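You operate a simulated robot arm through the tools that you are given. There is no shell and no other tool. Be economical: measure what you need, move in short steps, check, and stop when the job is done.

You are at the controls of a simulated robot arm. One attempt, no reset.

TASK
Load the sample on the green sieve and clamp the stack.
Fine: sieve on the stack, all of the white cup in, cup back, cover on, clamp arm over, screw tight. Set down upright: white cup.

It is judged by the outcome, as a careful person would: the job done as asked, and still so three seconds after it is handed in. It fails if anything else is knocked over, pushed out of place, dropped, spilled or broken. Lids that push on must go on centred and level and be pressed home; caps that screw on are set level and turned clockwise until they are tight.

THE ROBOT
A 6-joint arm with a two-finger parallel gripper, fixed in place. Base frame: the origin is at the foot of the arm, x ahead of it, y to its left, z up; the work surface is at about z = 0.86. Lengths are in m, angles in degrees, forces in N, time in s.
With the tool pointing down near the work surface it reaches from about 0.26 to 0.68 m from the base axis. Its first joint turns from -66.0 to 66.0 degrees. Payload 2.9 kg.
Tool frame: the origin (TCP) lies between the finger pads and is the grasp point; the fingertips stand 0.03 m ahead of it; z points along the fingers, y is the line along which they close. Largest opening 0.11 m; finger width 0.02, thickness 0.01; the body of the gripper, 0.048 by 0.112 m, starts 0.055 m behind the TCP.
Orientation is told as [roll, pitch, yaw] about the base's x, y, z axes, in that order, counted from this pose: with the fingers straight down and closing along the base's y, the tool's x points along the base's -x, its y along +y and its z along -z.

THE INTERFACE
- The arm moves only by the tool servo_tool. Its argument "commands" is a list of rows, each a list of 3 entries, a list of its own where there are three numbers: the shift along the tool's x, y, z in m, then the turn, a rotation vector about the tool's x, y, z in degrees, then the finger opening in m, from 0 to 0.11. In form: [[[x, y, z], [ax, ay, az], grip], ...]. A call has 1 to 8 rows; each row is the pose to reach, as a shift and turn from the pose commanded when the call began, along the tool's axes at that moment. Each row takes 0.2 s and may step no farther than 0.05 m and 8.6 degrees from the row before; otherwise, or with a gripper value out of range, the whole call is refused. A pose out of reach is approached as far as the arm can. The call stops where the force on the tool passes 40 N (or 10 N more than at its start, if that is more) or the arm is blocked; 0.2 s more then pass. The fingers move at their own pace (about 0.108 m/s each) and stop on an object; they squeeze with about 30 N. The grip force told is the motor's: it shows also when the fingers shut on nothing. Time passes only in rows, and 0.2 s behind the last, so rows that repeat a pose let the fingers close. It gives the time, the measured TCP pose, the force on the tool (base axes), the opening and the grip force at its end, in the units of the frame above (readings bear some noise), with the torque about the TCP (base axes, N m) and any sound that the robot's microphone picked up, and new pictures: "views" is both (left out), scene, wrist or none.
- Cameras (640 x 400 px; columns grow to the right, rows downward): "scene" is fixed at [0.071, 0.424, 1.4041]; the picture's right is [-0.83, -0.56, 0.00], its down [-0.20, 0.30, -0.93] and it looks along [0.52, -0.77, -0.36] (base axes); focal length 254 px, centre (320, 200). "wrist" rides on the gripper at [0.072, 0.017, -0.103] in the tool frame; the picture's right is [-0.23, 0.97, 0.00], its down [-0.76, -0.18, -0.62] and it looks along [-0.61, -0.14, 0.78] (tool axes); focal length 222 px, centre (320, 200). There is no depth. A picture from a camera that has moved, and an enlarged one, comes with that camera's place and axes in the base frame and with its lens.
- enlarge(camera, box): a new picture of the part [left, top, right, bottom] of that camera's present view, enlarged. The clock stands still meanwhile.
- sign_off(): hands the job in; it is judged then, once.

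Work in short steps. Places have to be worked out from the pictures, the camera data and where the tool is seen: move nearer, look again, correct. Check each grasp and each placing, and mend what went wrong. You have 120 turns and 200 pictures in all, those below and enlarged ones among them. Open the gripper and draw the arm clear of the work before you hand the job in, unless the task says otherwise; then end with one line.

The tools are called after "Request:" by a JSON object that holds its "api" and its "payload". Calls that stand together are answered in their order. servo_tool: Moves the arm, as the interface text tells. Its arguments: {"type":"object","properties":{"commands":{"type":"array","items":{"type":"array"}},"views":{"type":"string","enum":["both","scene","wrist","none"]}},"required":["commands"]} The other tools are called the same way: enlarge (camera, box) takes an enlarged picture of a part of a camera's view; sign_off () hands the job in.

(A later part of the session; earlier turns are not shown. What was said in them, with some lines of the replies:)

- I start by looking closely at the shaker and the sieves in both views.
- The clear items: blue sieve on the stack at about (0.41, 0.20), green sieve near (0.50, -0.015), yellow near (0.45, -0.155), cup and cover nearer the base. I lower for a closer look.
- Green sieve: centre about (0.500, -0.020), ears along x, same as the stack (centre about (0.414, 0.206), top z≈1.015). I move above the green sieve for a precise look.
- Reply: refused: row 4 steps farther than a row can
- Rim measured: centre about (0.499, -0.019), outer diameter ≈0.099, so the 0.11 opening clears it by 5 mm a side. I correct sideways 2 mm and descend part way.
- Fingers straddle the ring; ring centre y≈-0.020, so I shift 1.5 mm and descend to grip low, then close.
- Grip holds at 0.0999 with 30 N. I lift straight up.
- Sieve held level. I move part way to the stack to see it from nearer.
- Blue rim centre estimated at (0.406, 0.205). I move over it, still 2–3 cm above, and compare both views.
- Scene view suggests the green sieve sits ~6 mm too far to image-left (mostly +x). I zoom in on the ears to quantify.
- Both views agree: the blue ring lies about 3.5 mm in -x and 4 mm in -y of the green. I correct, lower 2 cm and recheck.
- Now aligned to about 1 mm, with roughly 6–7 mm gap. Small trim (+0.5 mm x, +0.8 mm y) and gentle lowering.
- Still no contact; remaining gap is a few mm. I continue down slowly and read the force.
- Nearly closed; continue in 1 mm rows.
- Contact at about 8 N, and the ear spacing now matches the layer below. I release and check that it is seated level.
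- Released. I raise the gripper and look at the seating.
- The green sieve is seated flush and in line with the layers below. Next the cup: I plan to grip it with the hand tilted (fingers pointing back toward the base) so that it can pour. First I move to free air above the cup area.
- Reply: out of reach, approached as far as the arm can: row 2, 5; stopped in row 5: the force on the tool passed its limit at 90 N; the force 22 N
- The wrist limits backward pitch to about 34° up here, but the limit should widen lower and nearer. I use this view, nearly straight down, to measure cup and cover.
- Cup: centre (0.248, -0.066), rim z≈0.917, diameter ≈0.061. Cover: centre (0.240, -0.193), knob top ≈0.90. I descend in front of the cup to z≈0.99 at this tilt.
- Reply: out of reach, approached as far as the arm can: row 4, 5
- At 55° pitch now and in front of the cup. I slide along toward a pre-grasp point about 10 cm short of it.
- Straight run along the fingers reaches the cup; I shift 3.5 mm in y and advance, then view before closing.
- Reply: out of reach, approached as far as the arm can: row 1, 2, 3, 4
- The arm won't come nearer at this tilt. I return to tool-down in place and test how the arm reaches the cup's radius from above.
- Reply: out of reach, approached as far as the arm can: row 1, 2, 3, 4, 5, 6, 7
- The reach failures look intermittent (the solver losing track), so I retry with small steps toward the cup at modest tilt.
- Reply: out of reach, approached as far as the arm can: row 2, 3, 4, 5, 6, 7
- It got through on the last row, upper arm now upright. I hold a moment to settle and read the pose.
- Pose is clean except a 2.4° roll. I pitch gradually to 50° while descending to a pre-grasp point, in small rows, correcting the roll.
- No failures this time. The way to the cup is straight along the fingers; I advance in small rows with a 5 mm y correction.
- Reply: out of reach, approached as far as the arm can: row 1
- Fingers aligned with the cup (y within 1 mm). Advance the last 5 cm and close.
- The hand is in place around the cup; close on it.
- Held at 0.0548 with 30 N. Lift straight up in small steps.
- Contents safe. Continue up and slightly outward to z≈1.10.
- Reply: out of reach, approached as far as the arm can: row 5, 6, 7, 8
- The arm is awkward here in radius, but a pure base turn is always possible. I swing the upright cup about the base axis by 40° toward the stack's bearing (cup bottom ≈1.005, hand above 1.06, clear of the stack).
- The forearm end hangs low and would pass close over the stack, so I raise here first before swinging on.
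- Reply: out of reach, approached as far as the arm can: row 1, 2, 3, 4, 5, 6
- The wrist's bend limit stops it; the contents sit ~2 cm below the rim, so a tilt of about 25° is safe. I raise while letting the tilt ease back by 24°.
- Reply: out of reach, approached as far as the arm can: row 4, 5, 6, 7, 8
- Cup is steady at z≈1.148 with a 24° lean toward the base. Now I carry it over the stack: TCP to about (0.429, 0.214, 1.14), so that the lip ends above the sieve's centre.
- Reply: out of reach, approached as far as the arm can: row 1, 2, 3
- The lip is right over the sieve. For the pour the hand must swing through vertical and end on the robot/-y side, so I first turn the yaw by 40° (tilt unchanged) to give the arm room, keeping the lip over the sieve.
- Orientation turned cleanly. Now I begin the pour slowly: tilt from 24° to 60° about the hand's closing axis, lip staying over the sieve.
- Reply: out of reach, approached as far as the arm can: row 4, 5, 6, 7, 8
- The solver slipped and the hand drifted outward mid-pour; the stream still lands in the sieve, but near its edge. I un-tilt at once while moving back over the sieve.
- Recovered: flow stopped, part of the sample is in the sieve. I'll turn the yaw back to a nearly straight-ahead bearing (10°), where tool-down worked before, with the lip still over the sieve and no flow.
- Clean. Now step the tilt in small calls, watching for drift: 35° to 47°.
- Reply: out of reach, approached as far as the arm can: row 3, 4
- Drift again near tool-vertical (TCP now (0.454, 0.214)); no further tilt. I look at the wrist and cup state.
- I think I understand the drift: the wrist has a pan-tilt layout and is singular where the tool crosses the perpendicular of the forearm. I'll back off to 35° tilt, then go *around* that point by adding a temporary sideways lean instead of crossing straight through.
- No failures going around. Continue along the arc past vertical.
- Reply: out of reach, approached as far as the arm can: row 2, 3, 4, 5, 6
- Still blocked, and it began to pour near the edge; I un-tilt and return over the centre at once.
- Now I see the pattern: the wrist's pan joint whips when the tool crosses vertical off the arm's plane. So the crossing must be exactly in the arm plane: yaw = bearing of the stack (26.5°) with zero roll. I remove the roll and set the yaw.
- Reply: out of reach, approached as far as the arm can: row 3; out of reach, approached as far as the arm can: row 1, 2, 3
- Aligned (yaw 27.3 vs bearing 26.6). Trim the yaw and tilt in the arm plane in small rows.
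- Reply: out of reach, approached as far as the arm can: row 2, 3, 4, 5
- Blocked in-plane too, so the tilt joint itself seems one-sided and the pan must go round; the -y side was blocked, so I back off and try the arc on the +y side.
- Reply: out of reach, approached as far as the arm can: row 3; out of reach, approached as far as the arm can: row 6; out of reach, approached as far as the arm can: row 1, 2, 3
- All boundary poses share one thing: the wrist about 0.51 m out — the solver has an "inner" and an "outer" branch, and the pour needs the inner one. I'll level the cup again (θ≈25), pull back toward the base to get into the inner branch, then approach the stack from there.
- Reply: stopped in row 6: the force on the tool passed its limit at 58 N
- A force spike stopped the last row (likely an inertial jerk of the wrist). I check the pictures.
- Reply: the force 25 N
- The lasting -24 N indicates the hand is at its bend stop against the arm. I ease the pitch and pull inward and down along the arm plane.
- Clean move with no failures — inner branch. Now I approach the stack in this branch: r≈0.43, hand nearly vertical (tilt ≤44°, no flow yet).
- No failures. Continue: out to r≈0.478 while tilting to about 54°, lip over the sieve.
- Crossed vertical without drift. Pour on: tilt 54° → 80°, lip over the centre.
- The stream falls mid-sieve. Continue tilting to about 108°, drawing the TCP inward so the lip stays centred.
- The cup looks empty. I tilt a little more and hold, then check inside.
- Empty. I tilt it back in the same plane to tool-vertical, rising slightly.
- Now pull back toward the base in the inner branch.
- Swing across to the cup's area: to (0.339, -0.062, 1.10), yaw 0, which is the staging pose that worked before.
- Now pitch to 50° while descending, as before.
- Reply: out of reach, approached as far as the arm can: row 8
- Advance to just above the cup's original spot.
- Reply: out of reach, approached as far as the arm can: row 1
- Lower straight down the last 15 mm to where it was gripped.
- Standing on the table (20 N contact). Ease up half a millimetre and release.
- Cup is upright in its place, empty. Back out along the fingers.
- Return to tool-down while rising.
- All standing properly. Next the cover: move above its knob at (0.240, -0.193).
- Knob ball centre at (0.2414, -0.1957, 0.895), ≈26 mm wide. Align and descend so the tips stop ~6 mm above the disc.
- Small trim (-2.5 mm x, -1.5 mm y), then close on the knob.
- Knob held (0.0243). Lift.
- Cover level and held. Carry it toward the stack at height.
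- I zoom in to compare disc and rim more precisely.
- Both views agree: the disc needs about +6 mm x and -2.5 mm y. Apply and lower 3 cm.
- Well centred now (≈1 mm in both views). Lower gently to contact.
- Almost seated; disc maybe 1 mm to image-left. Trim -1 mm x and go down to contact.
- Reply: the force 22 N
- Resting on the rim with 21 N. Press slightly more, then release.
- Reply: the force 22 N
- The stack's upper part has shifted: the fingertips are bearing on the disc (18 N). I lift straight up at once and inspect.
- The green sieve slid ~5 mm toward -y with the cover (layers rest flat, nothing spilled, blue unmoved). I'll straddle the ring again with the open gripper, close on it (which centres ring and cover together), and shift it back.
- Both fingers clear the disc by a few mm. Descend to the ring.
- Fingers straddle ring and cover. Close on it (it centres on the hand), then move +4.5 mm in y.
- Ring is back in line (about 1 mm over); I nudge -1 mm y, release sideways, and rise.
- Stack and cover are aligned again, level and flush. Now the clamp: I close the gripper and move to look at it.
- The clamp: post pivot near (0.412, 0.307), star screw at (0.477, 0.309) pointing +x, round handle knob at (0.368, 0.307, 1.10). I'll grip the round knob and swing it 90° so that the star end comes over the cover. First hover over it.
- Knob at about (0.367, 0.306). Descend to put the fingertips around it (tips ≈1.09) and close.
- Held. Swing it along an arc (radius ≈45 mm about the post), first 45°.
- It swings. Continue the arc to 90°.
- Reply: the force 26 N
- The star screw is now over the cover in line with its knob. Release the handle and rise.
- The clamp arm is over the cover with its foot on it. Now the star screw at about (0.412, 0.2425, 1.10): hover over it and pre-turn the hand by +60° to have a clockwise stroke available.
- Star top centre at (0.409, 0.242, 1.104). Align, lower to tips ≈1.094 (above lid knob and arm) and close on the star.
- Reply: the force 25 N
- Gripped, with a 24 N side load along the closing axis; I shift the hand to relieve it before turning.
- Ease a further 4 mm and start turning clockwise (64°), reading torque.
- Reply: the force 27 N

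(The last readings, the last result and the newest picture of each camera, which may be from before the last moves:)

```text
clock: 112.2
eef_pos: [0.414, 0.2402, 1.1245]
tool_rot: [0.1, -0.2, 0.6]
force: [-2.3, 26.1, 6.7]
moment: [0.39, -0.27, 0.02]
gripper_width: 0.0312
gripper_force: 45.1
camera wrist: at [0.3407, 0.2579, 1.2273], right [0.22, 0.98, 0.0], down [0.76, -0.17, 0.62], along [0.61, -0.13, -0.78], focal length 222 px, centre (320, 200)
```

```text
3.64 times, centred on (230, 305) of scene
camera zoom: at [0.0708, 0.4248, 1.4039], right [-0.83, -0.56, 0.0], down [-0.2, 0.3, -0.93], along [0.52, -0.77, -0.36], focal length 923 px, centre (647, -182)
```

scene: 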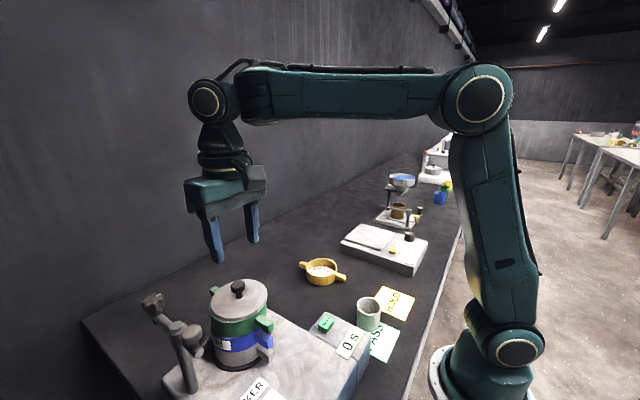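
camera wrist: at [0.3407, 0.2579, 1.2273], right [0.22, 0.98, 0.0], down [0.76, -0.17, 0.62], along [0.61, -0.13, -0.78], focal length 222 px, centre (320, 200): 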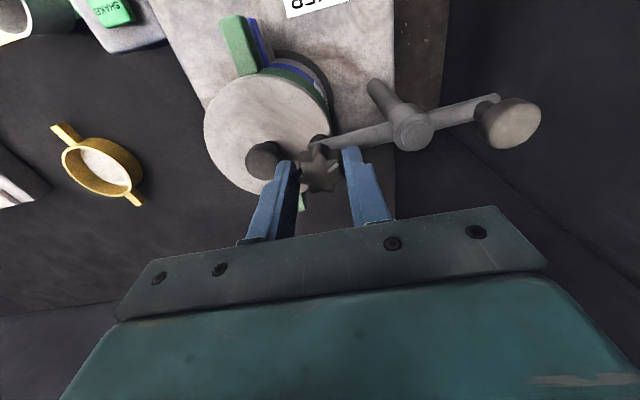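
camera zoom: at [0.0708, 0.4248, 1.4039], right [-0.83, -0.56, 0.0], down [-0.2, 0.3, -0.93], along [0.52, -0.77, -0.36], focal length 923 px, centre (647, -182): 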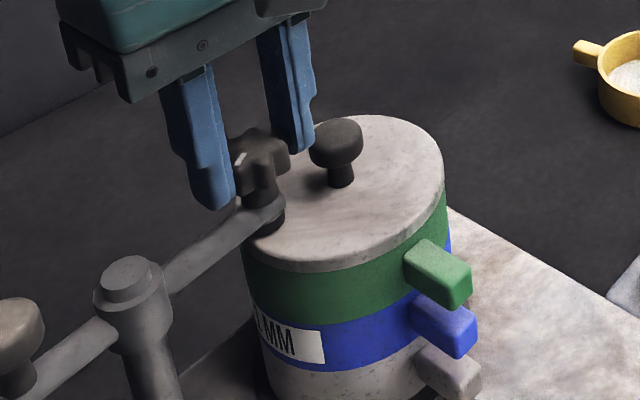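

The star turns with the hand. The 26 N is likely a finger touching the lid knob near yaw 0; I shift +2 mm in y and keep turning clockwise past it to about -60°.

Request:
{"api": "servo_tool", "payload": {"commands": [[[0, 0.002, 0], [0, 0, 4], 0.02], [[0, 0.002, 0], [0, 0, 12], 0.02], [[0, 0.002, 0], [0, 0, 20], 0.02], [[0, 0.002, 0], [0, 0, 28], 0.02], [[0, 0.002, 0], [0, 0, 36], 0.02], [[0, 0.002, 0], [0, 0, 44], 0.02], [[0, 0.002, 0], [0, 0, 52], 0.02], [[0, 0.002, 0], [0, 0, 60], 0.02]], "views": "wrist"}}

Request:
{"api": "enlarge", "payload": {"camera": "scene", "box": [170, 250, 290, 360]}}

```text
clock: 114.0
eef_pos: [0.413, 0.241, 1.1257]
tool_rot: [0.0, 0.1, -59.6]
force: [-1.4, 7.2, 14.3]
moment: [-0.03, 0.32, 0.01]
gripper_width: 0.0311
gripper_force: 44.7
camera wrist: at [0.3914, 0.3133, 1.2274], right [0.96, 0.3, 0.0], down [0.23, -0.75, 0.62], along [0.18, -0.59, -0.78], focal length 222 px, centre (320, 200)
```

wrist: 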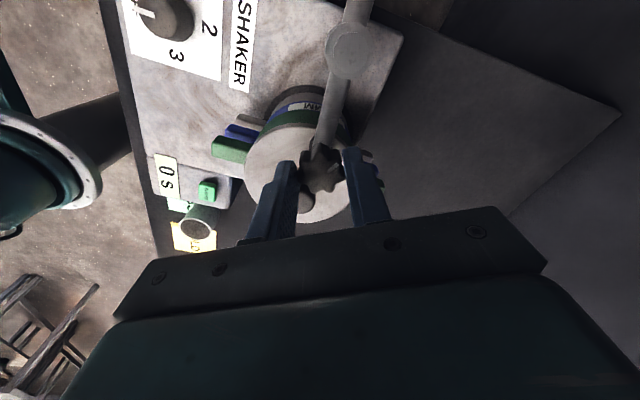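

```text
3.64 times, centred on (230, 305) of scene
camera zoom: at [0.0708, 0.4242, 1.4041], right [-0.83, -0.56, 0.0], down [-0.2, 0.3, -0.93], along [0.52, -0.77, -0.36], focal length 923 px, centre (647, -182)
```

zoom: 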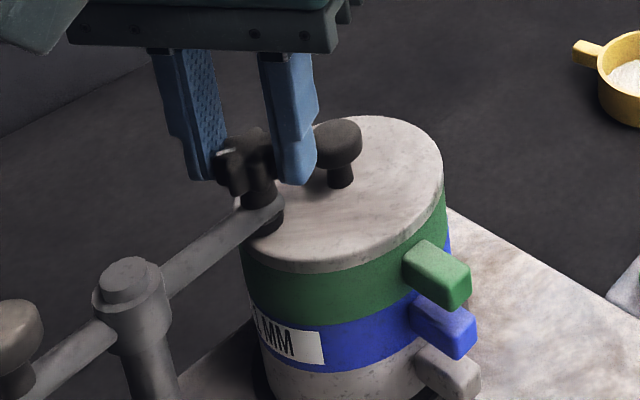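

Turned 120° with no torque yet. I run a full cycle: release, rise, rotate back, regrip 2 mm higher, and turn another 120°.

Request:
{"api": "servo_tool", "payload": {"commands": [[[0, 0, 0], [0, 0, 0], 0.05], [[0, 0, 0], [0, 0, 0], 0.055], [[0, 0, -0.03], [0, 0, 0], 0.055], [[0, 0, -0.03], [0, 0, -8.5], 0.055], [[0, 0, -0.03], [0, 0, -17], 0.055], [[0, 0, -0.03], [0, 0, -25.5], 0.055], [[0, 0, -0.03], [0, 0, -34], 0.055], [[0, 0, -0.03], [0, 0, -42.5], 0.055]], "views": "none"}}

Request:
{"api": "servo_tool", "payload": {"commands": [[[0, 0, 0], [0, 0, -8.5], 0.055], [[0, 0, 0], [0, 0, -17], 0.055], [[0, 0, 0], [0, 0, -25.5], 0.055], [[0, 0, 0], [0, 0, -34], 0.055], [[0, 0, 0], [0, 0, -42.5], 0.055], [[0, 0, 0], [0, 0, -51], 0.055], [[0, 0, 0], [0, 0, -59.5], 0.055], [[0, 0, 0], [0, 0, -68], 0.055]], "views": "wrist"}}

```text
clock: 115.8
eef_pos: [0.4139, 0.2406, 1.1551]
tool_rot: [0.0, 0.0, -16.7]
force: [0.0, -0.7, 0.6]
moment: [-0.01, 0.0, -0.05]
gripper_width: 0.0551
gripper_force: 0.1
```

```text
clock: 117.6
eef_pos: [0.4147, 0.2407, 1.1541]
tool_rot: [0.1, 0.0, 51.1]
force: [-1.2, 0.1, 0.6]
moment: [0.0, 0.04, 0.0]
gripper_width: 0.0549
gripper_force: 0.1
camera wrist: at [0.3554, 0.1963, 1.2568], right [-0.62, 0.79, 0.0], down [0.62, 0.48, 0.62], along [0.49, 0.39, -0.78], focal length 222 px, centre (320, 200)
```

wrist: 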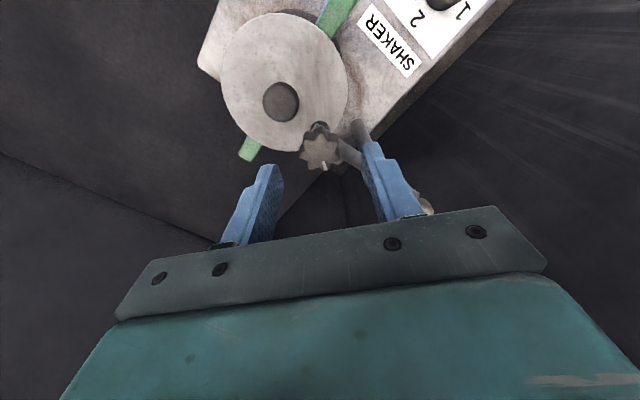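

Star at about (0.414, 0.2435). Regrip and turn 120° clockwise.

Request:
{"api": "servo_tool", "payload": {"commands": [[[-0.001, 0.002, 0.015], [0, 0, 0], 0.055], [[-0.001, 0.002, 0.028], [0, 0, 0], 0.055], [[-0.001, 0.002, 0.028], [0, 0, 0], 0.04], [[-0.001, 0.002, 0.028], [0, 0, 0], 0.02], [[-0.001, 0.002, 0.028], [0, 0, 0], 0.02]], "views": "none"}}

Request:
{"api": "servo_tool", "payload": {"commands": [[[0, 0, 0], [0, 0, 8.5], 0.02], [[0, 0, 0], [0, 0, 17], 0.02], [[0, 0, 0], [0, 0, 25.5], 0.02], [[0, 0, 0], [0, 0, 34], 0.02], [[0, 0, 0], [0, 0, 42.5], 0.02], [[0, 0, 0], [0, 0, 51], 0.02], [[0, 0, 0], [0, 0, 59.5], 0.02], [[0, 0, 0], [0, 0, 68], 0.02]], "views": "none"}}

Request:
{"api": "servo_tool", "payload": {"commands": [[[0, 0, 0], [0, 0, 8.5], 0.02], [[0, 0, 0], [0, 0, 17], 0.02], [[0, 0, 0], [0, 0, 25.5], 0.02], [[0, 0, 0], [0, 0, 34], 0.02], [[0, 0, 0], [0, 0, 42.5], 0.02], [[0, 0, 0], [0, 0, 51], 0.02], [[0, 0, 0], [0, 0, 59.5], 0.02], [[0, 0, 0], [0, 0, 68], 0.02]], "views": "none"}}

Request:
{"api": "enlarge", "payload": {"camera": "scene", "box": [170, 250, 290, 360]}}

```text
clock: 118.8
eef_pos: [0.412, 0.2426, 1.1253]
tool_rot: [0.1, 0.0, 51.0]
force: [0.3, -4.2, -2.8]
moment: [-0.05, -0.68, 0.03]
gripper_width: 0.0309
gripper_force: 44.8
```

```text
clock: 120.6
eef_pos: [0.4137, 0.2396, 1.1269]
tool_rot: [-0.4, 0.3, -15.5]
force: [-0.3, -10.0, 2.5]
moment: [-0.09, -0.14, 0.54]
gripper_width: 0.0311
gripper_force: 44.7
stopped in row 8: the force on the tool passed its limit at 40 N (the readings are from after the stop); the commanded pose is now the measured one
```

```text
clock: 122.4
eef_pos: [0.4127, 0.2415, 1.1263]
tool_rot: [-0.3, 0.0, -83.6]
force: [-3.6, -1.4, -3.3]
moment: [0.34, -0.36, 0.3]
gripper_width: 0.0313
gripper_force: 45.0
```

```text
3.64 times, centred on (230, 305) of scene
camera zoom: at [0.0709, 0.424, 1.4041], right [-0.83, -0.56, 0.0], down [-0.2, 0.3, -0.93], along [0.52, -0.77, -0.36], focal length 923 px, centre (647, -182)
```

zoom: 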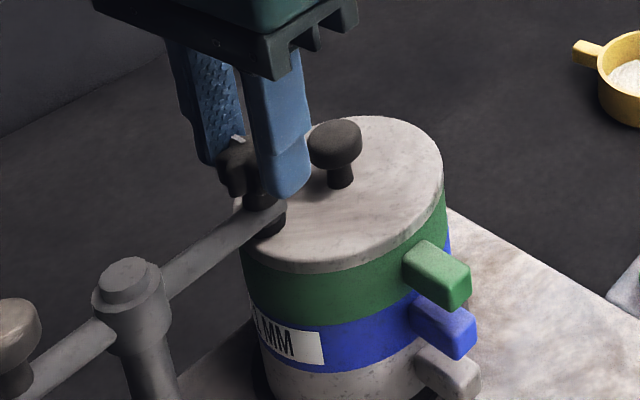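

Torque now shows (0.54 then 0.3 N·m), so it is biting. I check whether the star followed or slipped.

Request:
{"api": "enlarge", "payload": {"camera": "wrist", "box": [270, 110, 370, 200]}}

```text
4.44 times, centred on (320, 155) of wrist
camera zoom: at [0.4218, 0.3165, 1.2285], right [0.99, -0.12, 0.0], down [-0.09, -0.78, 0.62], along [-0.08, -0.62, -0.78], focal length 987 px, centre (320, 400)
```

zoom: 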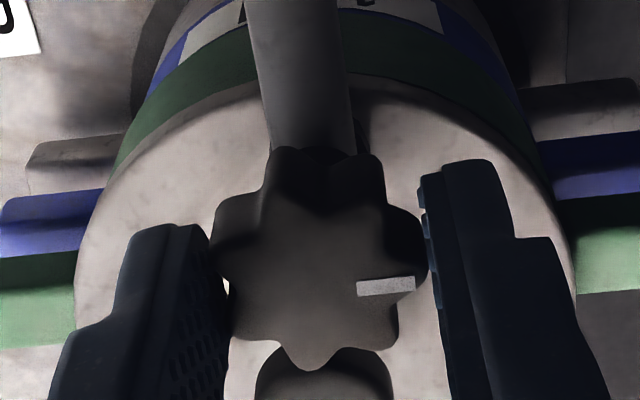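

It turned ~50° and then slipped at about 0.54 N·m. I re-grip centred and slightly lower, and turn again to see whether it moves further.

Request:
{"api": "servo_tool", "payload": {"commands": [[[0, 0, 0], [0, 0, 0], 0.05], [[0, 0, 0], [0, 0, 0], 0.055], [[0, 0, -0.02], [0, 0, 0], 0.055], [[0, 0, -0.02], [0, 0, -8.5], 0.055], [[0, 0, -0.02], [0, 0, -17], 0.055], [[0, 0, -0.02], [0, 0, -25.5], 0.055], [[0, 0, -0.02], [0, 0, -34], 0.055], [[0, 0, -0.02], [0, 0, -42.5], 0.055]], "views": "none"}}

Request:
{"api": "servo_tool", "payload": {"commands": [[[0, 0, 0], [0, 0, -8.5], 0.055], [[0, 0, 0], [0, 0, -17], 0.055], [[0, 0, 0], [0, 0, -25.5], 0.055], [[0, 0, 0], [0, 0, -34], 0.055], [[0, 0, 0], [0, 0, -42.5], 0.055], [[0, 0, 0], [0, 0, -51], 0.055], [[0, 0, 0], [0, 0, -59.5], 0.055], [[0, 0, 0], [0, 0, -68], 0.055]], "views": "none"}}

Request:
{"api": "servo_tool", "payload": {"commands": [[[0, 0, 0], [0, 0, -8.5], 0.055], [[0, 0, 0], [0, 0, -17], 0.055], [[0, 0.0016, 0], [0, 0, -25.5], 0.055], [[0, 0.0016, 0], [0, 0, -32], 0.055]], "views": "wrist"}}

```text
clock: 124.2
eef_pos: [0.4117, 0.2407, 1.1462]
tool_rot: [-0.4, 0.1, -40.8]
force: [0.1, -0.4, 0.2]
moment: [0.01, 0.01, -0.04]
gripper_width: 0.0549
gripper_force: 0.2
```

```text
clock: 126.0
eef_pos: [0.4127, 0.2409, 1.1455]
tool_rot: [0.2, 0.4, 27.3]
force: [0.4, 0.5, -0.7]
moment: [0.0, -0.04, 0.01]
gripper_width: 0.0549
gripper_force: 0.1
```

```text
clock: 127.0
eef_pos: [0.4121, 0.242, 1.1458]
tool_rot: [0.3, 0.3, 59.3]
force: [-0.4, -0.6, 0.7]
moment: [0.02, -0.02, -0.02]
gripper_width: 0.0551
gripper_force: 0.0
camera wrist: at [0.3613, 0.1902, 1.2489], right [-0.72, 0.69, 0.0], down [0.55, 0.56, 0.62], along [0.43, 0.45, -0.79], focal length 222 px, centre (320, 200)
```

wrist: 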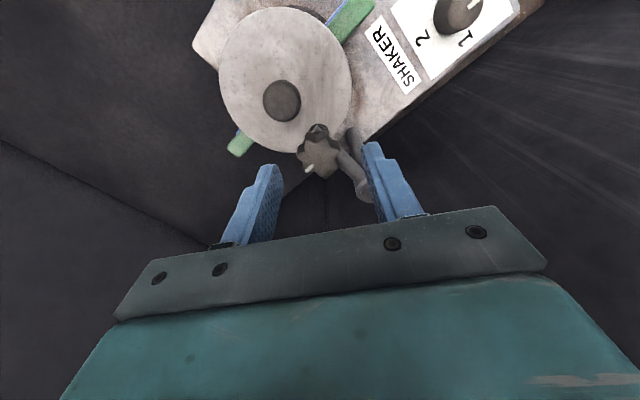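

Star at (0.413, 0.243). Lower, grip, and turn slowly, reading the torque.

Request:
{"api": "servo_tool", "payload": {"commands": [[[-0.0014, 0, 0.012], [0, 0, 0], 0.055], [[-0.0014, 0, 0.0235], [0, 0, 0], 0.055], [[-0.0014, 0, 0.0235], [0, 0, 0], 0.04], [[-0.0014, 0, 0.0235], [0, 0, 0], 0.02], [[-0.0014, 0, 0.0235], [0, 0, 0], 0.02]], "views": "none"}}

Request:
{"api": "servo_tool", "payload": {"commands": [[[0, 0, 0], [0, 0, 5], 0.02], [[0, 0, 0], [0, 0, 10], 0.02], [[0, 0, 0], [0, 0, 15], 0.02], [[0, 0, 0], [0, 0, 20], 0.02]], "views": "none"}}

Request:
{"api": "servo_tool", "payload": {"commands": [[[0, 0, 0], [0, 0, 5], 0.02], [[0, 0, 0], [0, 0, 10], 0.02], [[0, 0, 0], [0, 0, 15], 0.02], [[0, 0, 0], [0, 0, 20], 0.02]], "views": "none"}}

Request:
{"api": "servo_tool", "payload": {"commands": [[[0, 0, 0], [0, 0, 5], 0.02], [[0, 0, 0], [0, 0, 10], 0.02], [[0, 0, 0], [0, 0, 15], 0.02], [[0, 0, 0], [0, 0, 20], 0.02]], "views": "wrist"}}

```text
clock: 128.2
eef_pos: [0.4117, 0.243, 1.1234]
tool_rot: [0.3, 0.3, 59.1]
force: [-0.2, -0.2, -2.0]
moment: [0.25, -0.37, 0.04]
gripper_width: 0.0312
gripper_force: 45.3
```

```text
clock: 129.2
eef_pos: [0.4129, 0.2425, 1.1228]
tool_rot: [0.2, 0.2, 38.8]
force: [5.8, -0.9, -1.6]
moment: [0.04, -0.4, 0.23]
gripper_width: 0.0312
gripper_force: 45.1
```

```text
clock: 130.2
eef_pos: [0.4132, 0.2421, 1.1232]
tool_rot: [0.0, 0.4, 18.7]
force: [9.1, -11.8, 1.1]
moment: [-0.24, -0.25, 0.38]
gripper_width: 0.0317
gripper_force: 45.2
```

```text
clock: 131.2
eef_pos: [0.414, 0.2412, 1.1217]
tool_rot: [-0.2, 0.5, -1.3]
force: [9.6, -27.8, 1.9]
moment: [-0.51, -0.1, 0.72]
gripper_width: 0.0318
gripper_force: 45.1
camera wrist: at [0.3418, 0.2615, 1.2254], right [0.25, 0.97, -0.01], down [0.76, -0.19, 0.62], along [0.6, -0.16, -0.79], focal length 222 px, centre (320, 200)
```

wrist: 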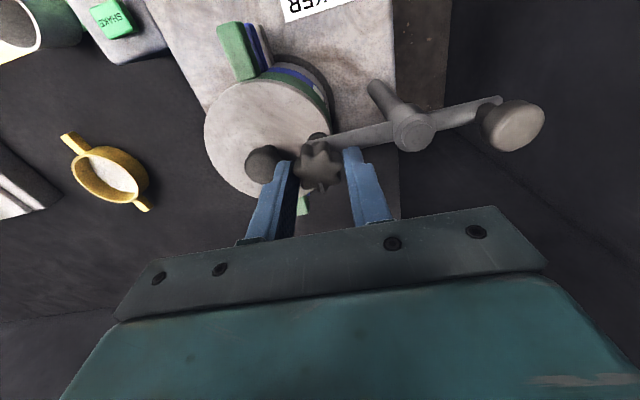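

Torque rises steadily: 0.23, 0.38, 0.72 N·m. Continue a little more, easing the side load.

Request:
{"api": "servo_tool", "payload": {"commands": [[[0, -0.001, 0], [0, 0, 4], 0.02], [[0, -0.0015, 0], [0, 0, 8], 0.02], [[0, -0.0015, 0], [0, 0, 12], 0.02], [[0, -0.0015, 0], [0, 0, 16], 0.02], [[0, -0.0015, 0], [0, 0, 20], 0.02], [[0, -0.0015, 0], [0, 0, 24], 0.02]], "views": "none"}}

Request:
{"api": "enlarge", "payload": {"camera": "wrist", "box": [200, 60, 440, 220]}}

```text
clock: 132.6
eef_pos: [0.4123, 0.241, 1.1213]
tool_rot: [-0.5, 0.4, -25.2]
force: [-3.4, -30.9, -0.6]
moment: [-0.41, 0.03, 0.54]
gripper_width: 0.0318
gripper_force: 44.6
```

```text
2.50 times, centred on (320, 140) of wrist
camera zoom: at [0.355, 0.2878, 1.225], right [0.62, 0.78, -0.01], down [0.62, -0.48, 0.62], along [0.48, -0.39, -0.79], focal length 555 px, centre (320, 350)
```

zoom: 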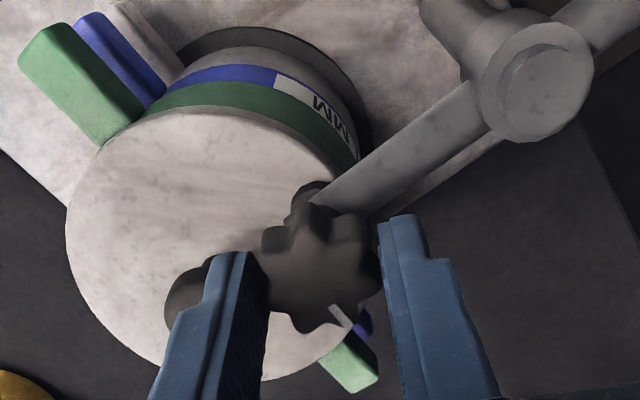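

Star is only creeping now (mark about 25° further for 84° of hand turn): the grip slips at ~0.7 N·m. I turn on once more to confirm that the star no longer moves.

Request:
{"api": "servo_tool", "payload": {"commands": [[[0, 0, 0], [0, 0, 8], 0.02], [[0, 0, 0], [0, 0, 16], 0.02], [[0, 0, 0], [0, 0, 24], 0.02], [[0, 0, 0], [0, 0, 32], 0.02], [[0, 0, 0], [0, 0, 40], 0.02], [[0, 0, 0], [0, 0, 48], 0.02]], "views": "none"}}

Request:
{"api": "enlarge", "payload": {"camera": "wrist", "box": [200, 60, 440, 220]}}

```text
clock: 134.0
eef_pos: [0.4119, 0.2425, 1.1227]
tool_rot: [-0.4, 0.0, -72.8]
force: [-8.9, 1.3, -3.5]
moment: [0.54, 0.1, 0.46]
gripper_width: 0.0318
gripper_force: 45.2
```

```text
2.50 times, centred on (320, 140) of wrist
camera zoom: at [0.4076, 0.3187, 1.2249], right [1.0, 0.07, -0.01], down [0.06, -0.78, 0.62], along [0.04, -0.62, -0.78], focal length 555 px, centre (320, 350)
```

zoom: 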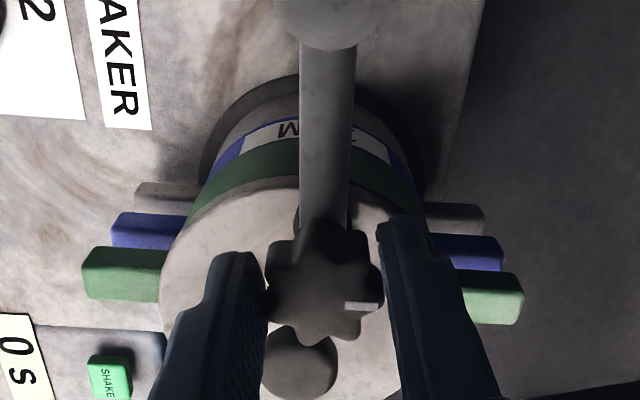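

Still creeping ~17°, so there is more to take up. Another full cycle with a slower turn.

Request:
{"api": "servo_tool", "payload": {"commands": [[[0, 0, 0], [0, 0, 0], 0.05], [[0, 0, 0], [0, 0, 0], 0.055], [[0, 0, -0.022], [0, 0, 0], 0.055], [[0, 0, -0.022], [0, 0, -8.5], 0.055], [[0, 0, -0.022], [0, 0, -17], 0.055], [[0, 0, -0.022], [0, 0, -25.5], 0.055], [[0, 0, -0.022], [0, 0, -34], 0.055], [[0, 0, -0.022], [0, 0, -42.5], 0.055]], "views": "none"}}

Request:
{"api": "servo_tool", "payload": {"commands": [[[0, 0, 0], [0, 0, -8.5], 0.055], [[0, 0, 0], [0, 0, -17], 0.055], [[0, 0, 0], [0, 0, -25.5], 0.055], [[0, 0, 0], [0, 0, -34], 0.055], [[0, 0, 0], [0, 0, -42.5], 0.055], [[0, 0, 0], [0, 0, -51], 0.055], [[0, 0, 0], [0, 0, -59.5], 0.055], [[0, 0, 0], [0, 0, -68], 0.055]], "views": "none"}}

Request:
{"api": "servo_tool", "payload": {"commands": [[[0, 0, 0], [0, 0, -8.5], 0.055], [[0, 0, 0], [0, 0, -17], 0.055], [[0, 0, 0], [0, 0, -22], 0.055], [[0, 0, 0.012], [0, 0, -22], 0.055], [[0, 0, 0.022], [0, 0, -22], 0.055], [[0, 0, 0.022], [0, 0, -22], 0.035], [[0, 0, 0.022], [0, 0, -22], 0.02], [[0, 0, 0.022], [0, 0, -22], 0.02]], "views": "none"}}

Request:
{"api": "servo_tool", "payload": {"commands": [[[0, 0, 0], [0, 0, 4], 0.02], [[0, 0, 0], [0, 0, 8], 0.02], [[0, 0, 0], [0, 0, 12], 0.02], [[0, 0, 0], [0, 0, 16], 0.02], [[0, 0, 0], [0, 0, 20], 0.02], [[0, 0, 0], [0, 0, 24], 0.02], [[0, 0, 0], [0, 0, 28], 0.02], [[0, 0, 0], [0, 0, 32], 0.02]], "views": "none"}}

Request:
{"api": "servo_tool", "payload": {"commands": [[[0, 0, 0], [0, 0, 4], 0.02], [[0, 0, 0], [0, 0, 8], 0.02], [[0, 0, 0], [0, 0, 12], 0.02], [[0, 0, 0], [0, 0, 16], 0.02], [[0, 0, 0], [0, 0, 20], 0.02], [[0, 0, 0], [0, 0, 24], 0.02], [[0, 0, 0], [0, 0, 28], 0.02], [[0, 0, 0], [0, 0, 32], 0.02]], "views": "none"}}

Request:
{"api": "enlarge", "payload": {"camera": "wrist", "box": [200, 60, 440, 220]}}

```text
clock: 135.8
eef_pos: [0.4122, 0.2422, 1.1456]
tool_rot: [-0.3, 0.4, -30.4]
force: [-0.4, -0.8, 0.9]
moment: [0.0, -0.03, 0.0]
gripper_width: 0.0552
gripper_force: 0.1
```

```text
clock: 137.6
eef_pos: [0.412, 0.2421, 1.1457]
tool_rot: [0.0, 0.4, 37.6]
force: [0.8, 0.0, -0.4]
moment: [0.04, 0.0, 0.01]
gripper_width: 0.0552
gripper_force: 0.0
```

```text
clock: 139.4
eef_pos: [0.4129, 0.2425, 1.122]
tool_rot: [0.3, 0.2, 59.5]
force: [0.6, -0.9, -2.9]
moment: [0.25, -0.39, -0.01]
gripper_width: 0.0315
gripper_force: 45.0
```

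```text
clock: 141.2
eef_pos: [0.4136, 0.2415, 1.1215]
tool_rot: [0.1, 0.4, 27.6]
force: [-2.3, 2.6, -0.8]
moment: [-0.06, 0.15, 0.64]
gripper_width: 0.032
gripper_force: 45.0
```

```text
clock: 143.0
eef_pos: [0.412, 0.2412, 1.1237]
tool_rot: [-0.2, 0.5, -4.7]
force: [3.3, -11.3, 0.9]
moment: [-0.12, -0.08, 0.48]
gripper_width: 0.0318
gripper_force: 45.0
```

```text
2.50 times, centred on (320, 140) of wrist
camera zoom: at [0.3426, 0.2653, 1.2255], right [0.31, 0.95, 0.0], down [0.75, -0.24, 0.62], along [0.59, -0.19, -0.79], focal length 555 px, centre (320, 350)
```

zoom: 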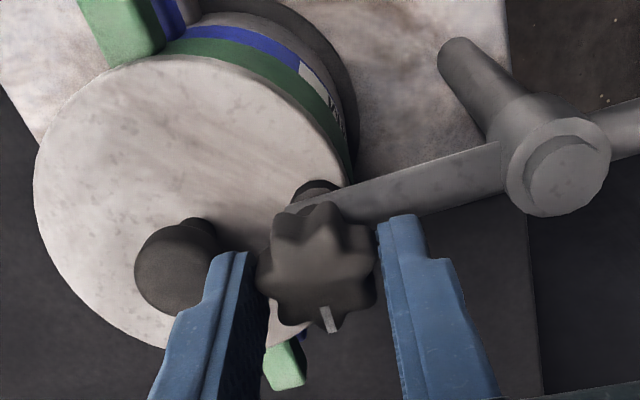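

The torque now sits at 0.5–0.64 N·m with the hand slipping on the lobes — the screw is as tight as this grip can drive it. I finish the stroke to a yaw clear of the lid knob, keeping the clockwise load.

Request:
{"api": "servo_tool", "payload": {"commands": [[[0, 0, 0], [0, 0, 4], 0.02], [[0, 0, 0], [0, 0, 8], 0.02], [[0, 0, 0], [0, 0, 12], 0.02], [[0, 0, 0], [0, 0, 16], 0.02], [[0, 0, 0], [0, 0, 20], 0.02], [[0, 0, 0], [0, 0, 24], 0.02], [[0, 0, 0], [0, 0, 28], 0.02], [[0, 0, 0], [0, 0, 32], 0.02]], "views": "none"}}

Request:
{"api": "servo_tool", "payload": {"commands": [[[0, 0, 0], [0, 0, 4], 0.02], [[0, 0, 0], [0, 0, 8], 0.02], [[0, 0, 0], [0, 0, 12], 0.02], [[0, 0, 0], [0, 0, 16], 0.02], [[0, 0, 0], [0, 0, 20], 0.02], [[0, 0, 0], [0, 0, 24], 0.02], [[0, 0, 0], [0, 0, 28], 0.02], [[0, 0, 0], [0, 0, 32], 0.02]], "views": "none"}}

Request:
{"api": "enlarge", "payload": {"camera": "wrist", "box": [200, 60, 440, 220]}}

```text
clock: 144.8
eef_pos: [0.4131, 0.242, 1.1215]
tool_rot: [-0.3, 0.2, -36.5]
force: [0.0, -18.1, -0.9]
moment: [-0.08, -0.05, 0.11]
gripper_width: 0.0308
gripper_force: 45.3
```

```text
clock: 146.6
eef_pos: [0.4126, 0.2433, 1.1218]
tool_rot: [-0.5, 0.0, -68.4]
force: [-11.5, -5.0, -4.1]
moment: [0.3, 0.06, 0.7]
gripper_width: 0.0315
gripper_force: 44.7
```

```text
2.50 times, centred on (320, 140) of wrist
camera zoom: at [0.4017, 0.3174, 1.2249], right [0.99, 0.15, -0.01], down [0.12, -0.77, 0.62], along [0.09, -0.62, -0.78], focal length 555 px, centre (320, 350)
```

zoom: 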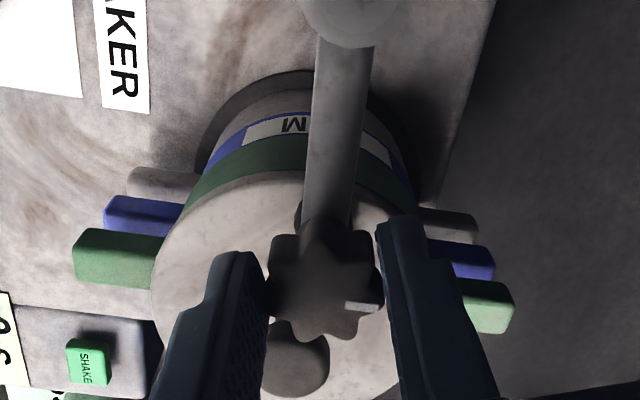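

The mark is at the same place as a full cycle ago (≈-21° to -26°) at 0.7 N·m: the screw is tight. Release, rise, and draw clear.

Request:
{"api": "servo_tool", "payload": {"commands": [[[0, 0, 0], [0, 0, 0], 0.045], [[0, 0, 0], [0, 0, 0], 0.055], [[0, 0, -0.03], [0, 0, 0], 0.055], [[0, 0, -0.075], [0, 0, 0], 0.055], [[0, 0, -0.12], [0, 0, -6], 0.055], [[0, 0, -0.12], [0, 0, -14], 0.055], [[0, 0, -0.12], [0, 0, -22], 0.055], [[0, 0, -0.12], [0, 0, -30], 0.055]], "views": "none"}}

Request:
{"api": "servo_tool", "payload": {"commands": [[[0.04, 0, 0], [0, 0, -8], 0.08], [[0.08, -0.01, 0], [0, 0, -16], 0.1], [[0.1, -0.05, 0], [0, 0, -24], 0.11], [[0.1, -0.09, 0], [0, 0, -32], 0.11], [[0.1, -0.13, 0], [0, 0, -38], 0.11], [[0.1, -0.16, 0], [0, 0, -38], 0.11]]}}

Request:
{"api": "enlarge", "payload": {"camera": "scene", "box": [130, 260, 290, 390]}}

```text
clock: 148.4
eef_pos: [0.4135, 0.2413, 1.2417]
tool_rot: [-0.3, 0.3, -38.3]
force: [0.5, -0.1, -0.8]
moment: [0.01, -0.01, 0.0]
gripper_width: 0.0552
gripper_force: 0.1
```

```text
clock: 149.8
eef_pos: [0.2338, 0.1795, 1.252]
tool_rot: [-0.3, 0.5, -0.5]
force: [0.0, -0.8, -0.7]
moment: [0.01, 0.0, 0.01]
gripper_width: 0.11
gripper_force: 0.1
out of reach, approached as far as the arm can: row 5, 6
camera wrist: at [0.1624, 0.1991, 1.3556], right [0.24, 0.97, -0.01], down [0.77, -0.18, 0.62], along [0.6, -0.15, -0.79], focal length 222 px, centre (320, 200)
```

scene: 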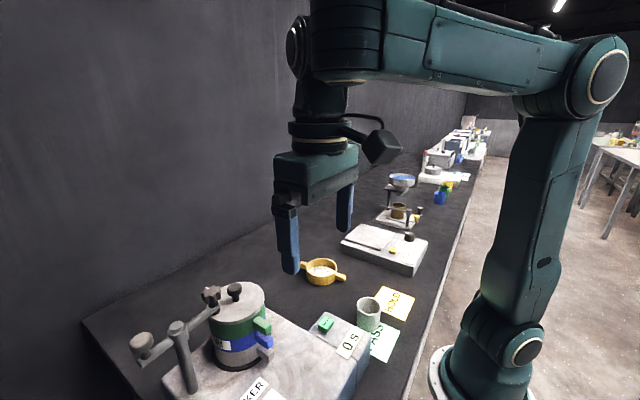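
wrist: 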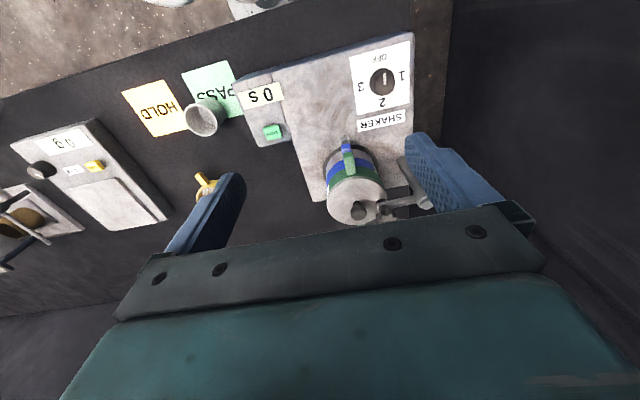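

```text
3.08 times, centred on (210, 325) of scene
camera zoom: at [0.071, 0.424, 1.4041], right [-0.83, -0.56, 0.0], down [-0.2, 0.3, -0.93], along [0.52, -0.77, -0.36], focal length 781 px, centre (658, -185)
```

zoom: 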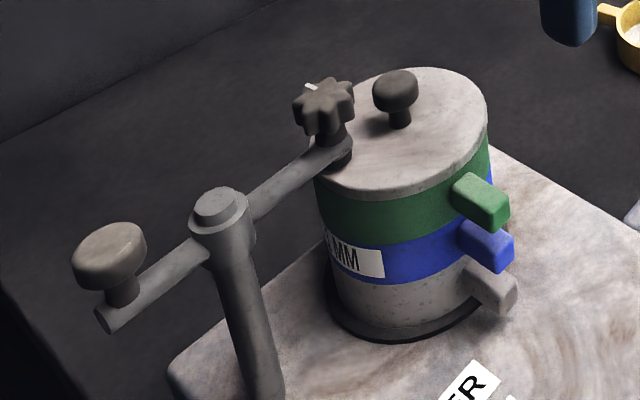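

The stack is aligned with its cover on level. The clamp arm is over it with the screw tight, the empty cup stands upright in its place, and the arm is clear, so I hand in.

Request:
{"api": "sign_off", "payload": {}}

```text
The job is handed in.
```

The job is handed in: the green sieve is on the stack with the whole sample in it, the empty white cup stands upright back in its place, and the cover is on with the clamp arm over it. The screw was turned clockwise until the gripper slipped on its knob at about 0.7 N·m. The sieve and cover slid about 5 mm when I released the cover, so I moved them back into line before clamping.
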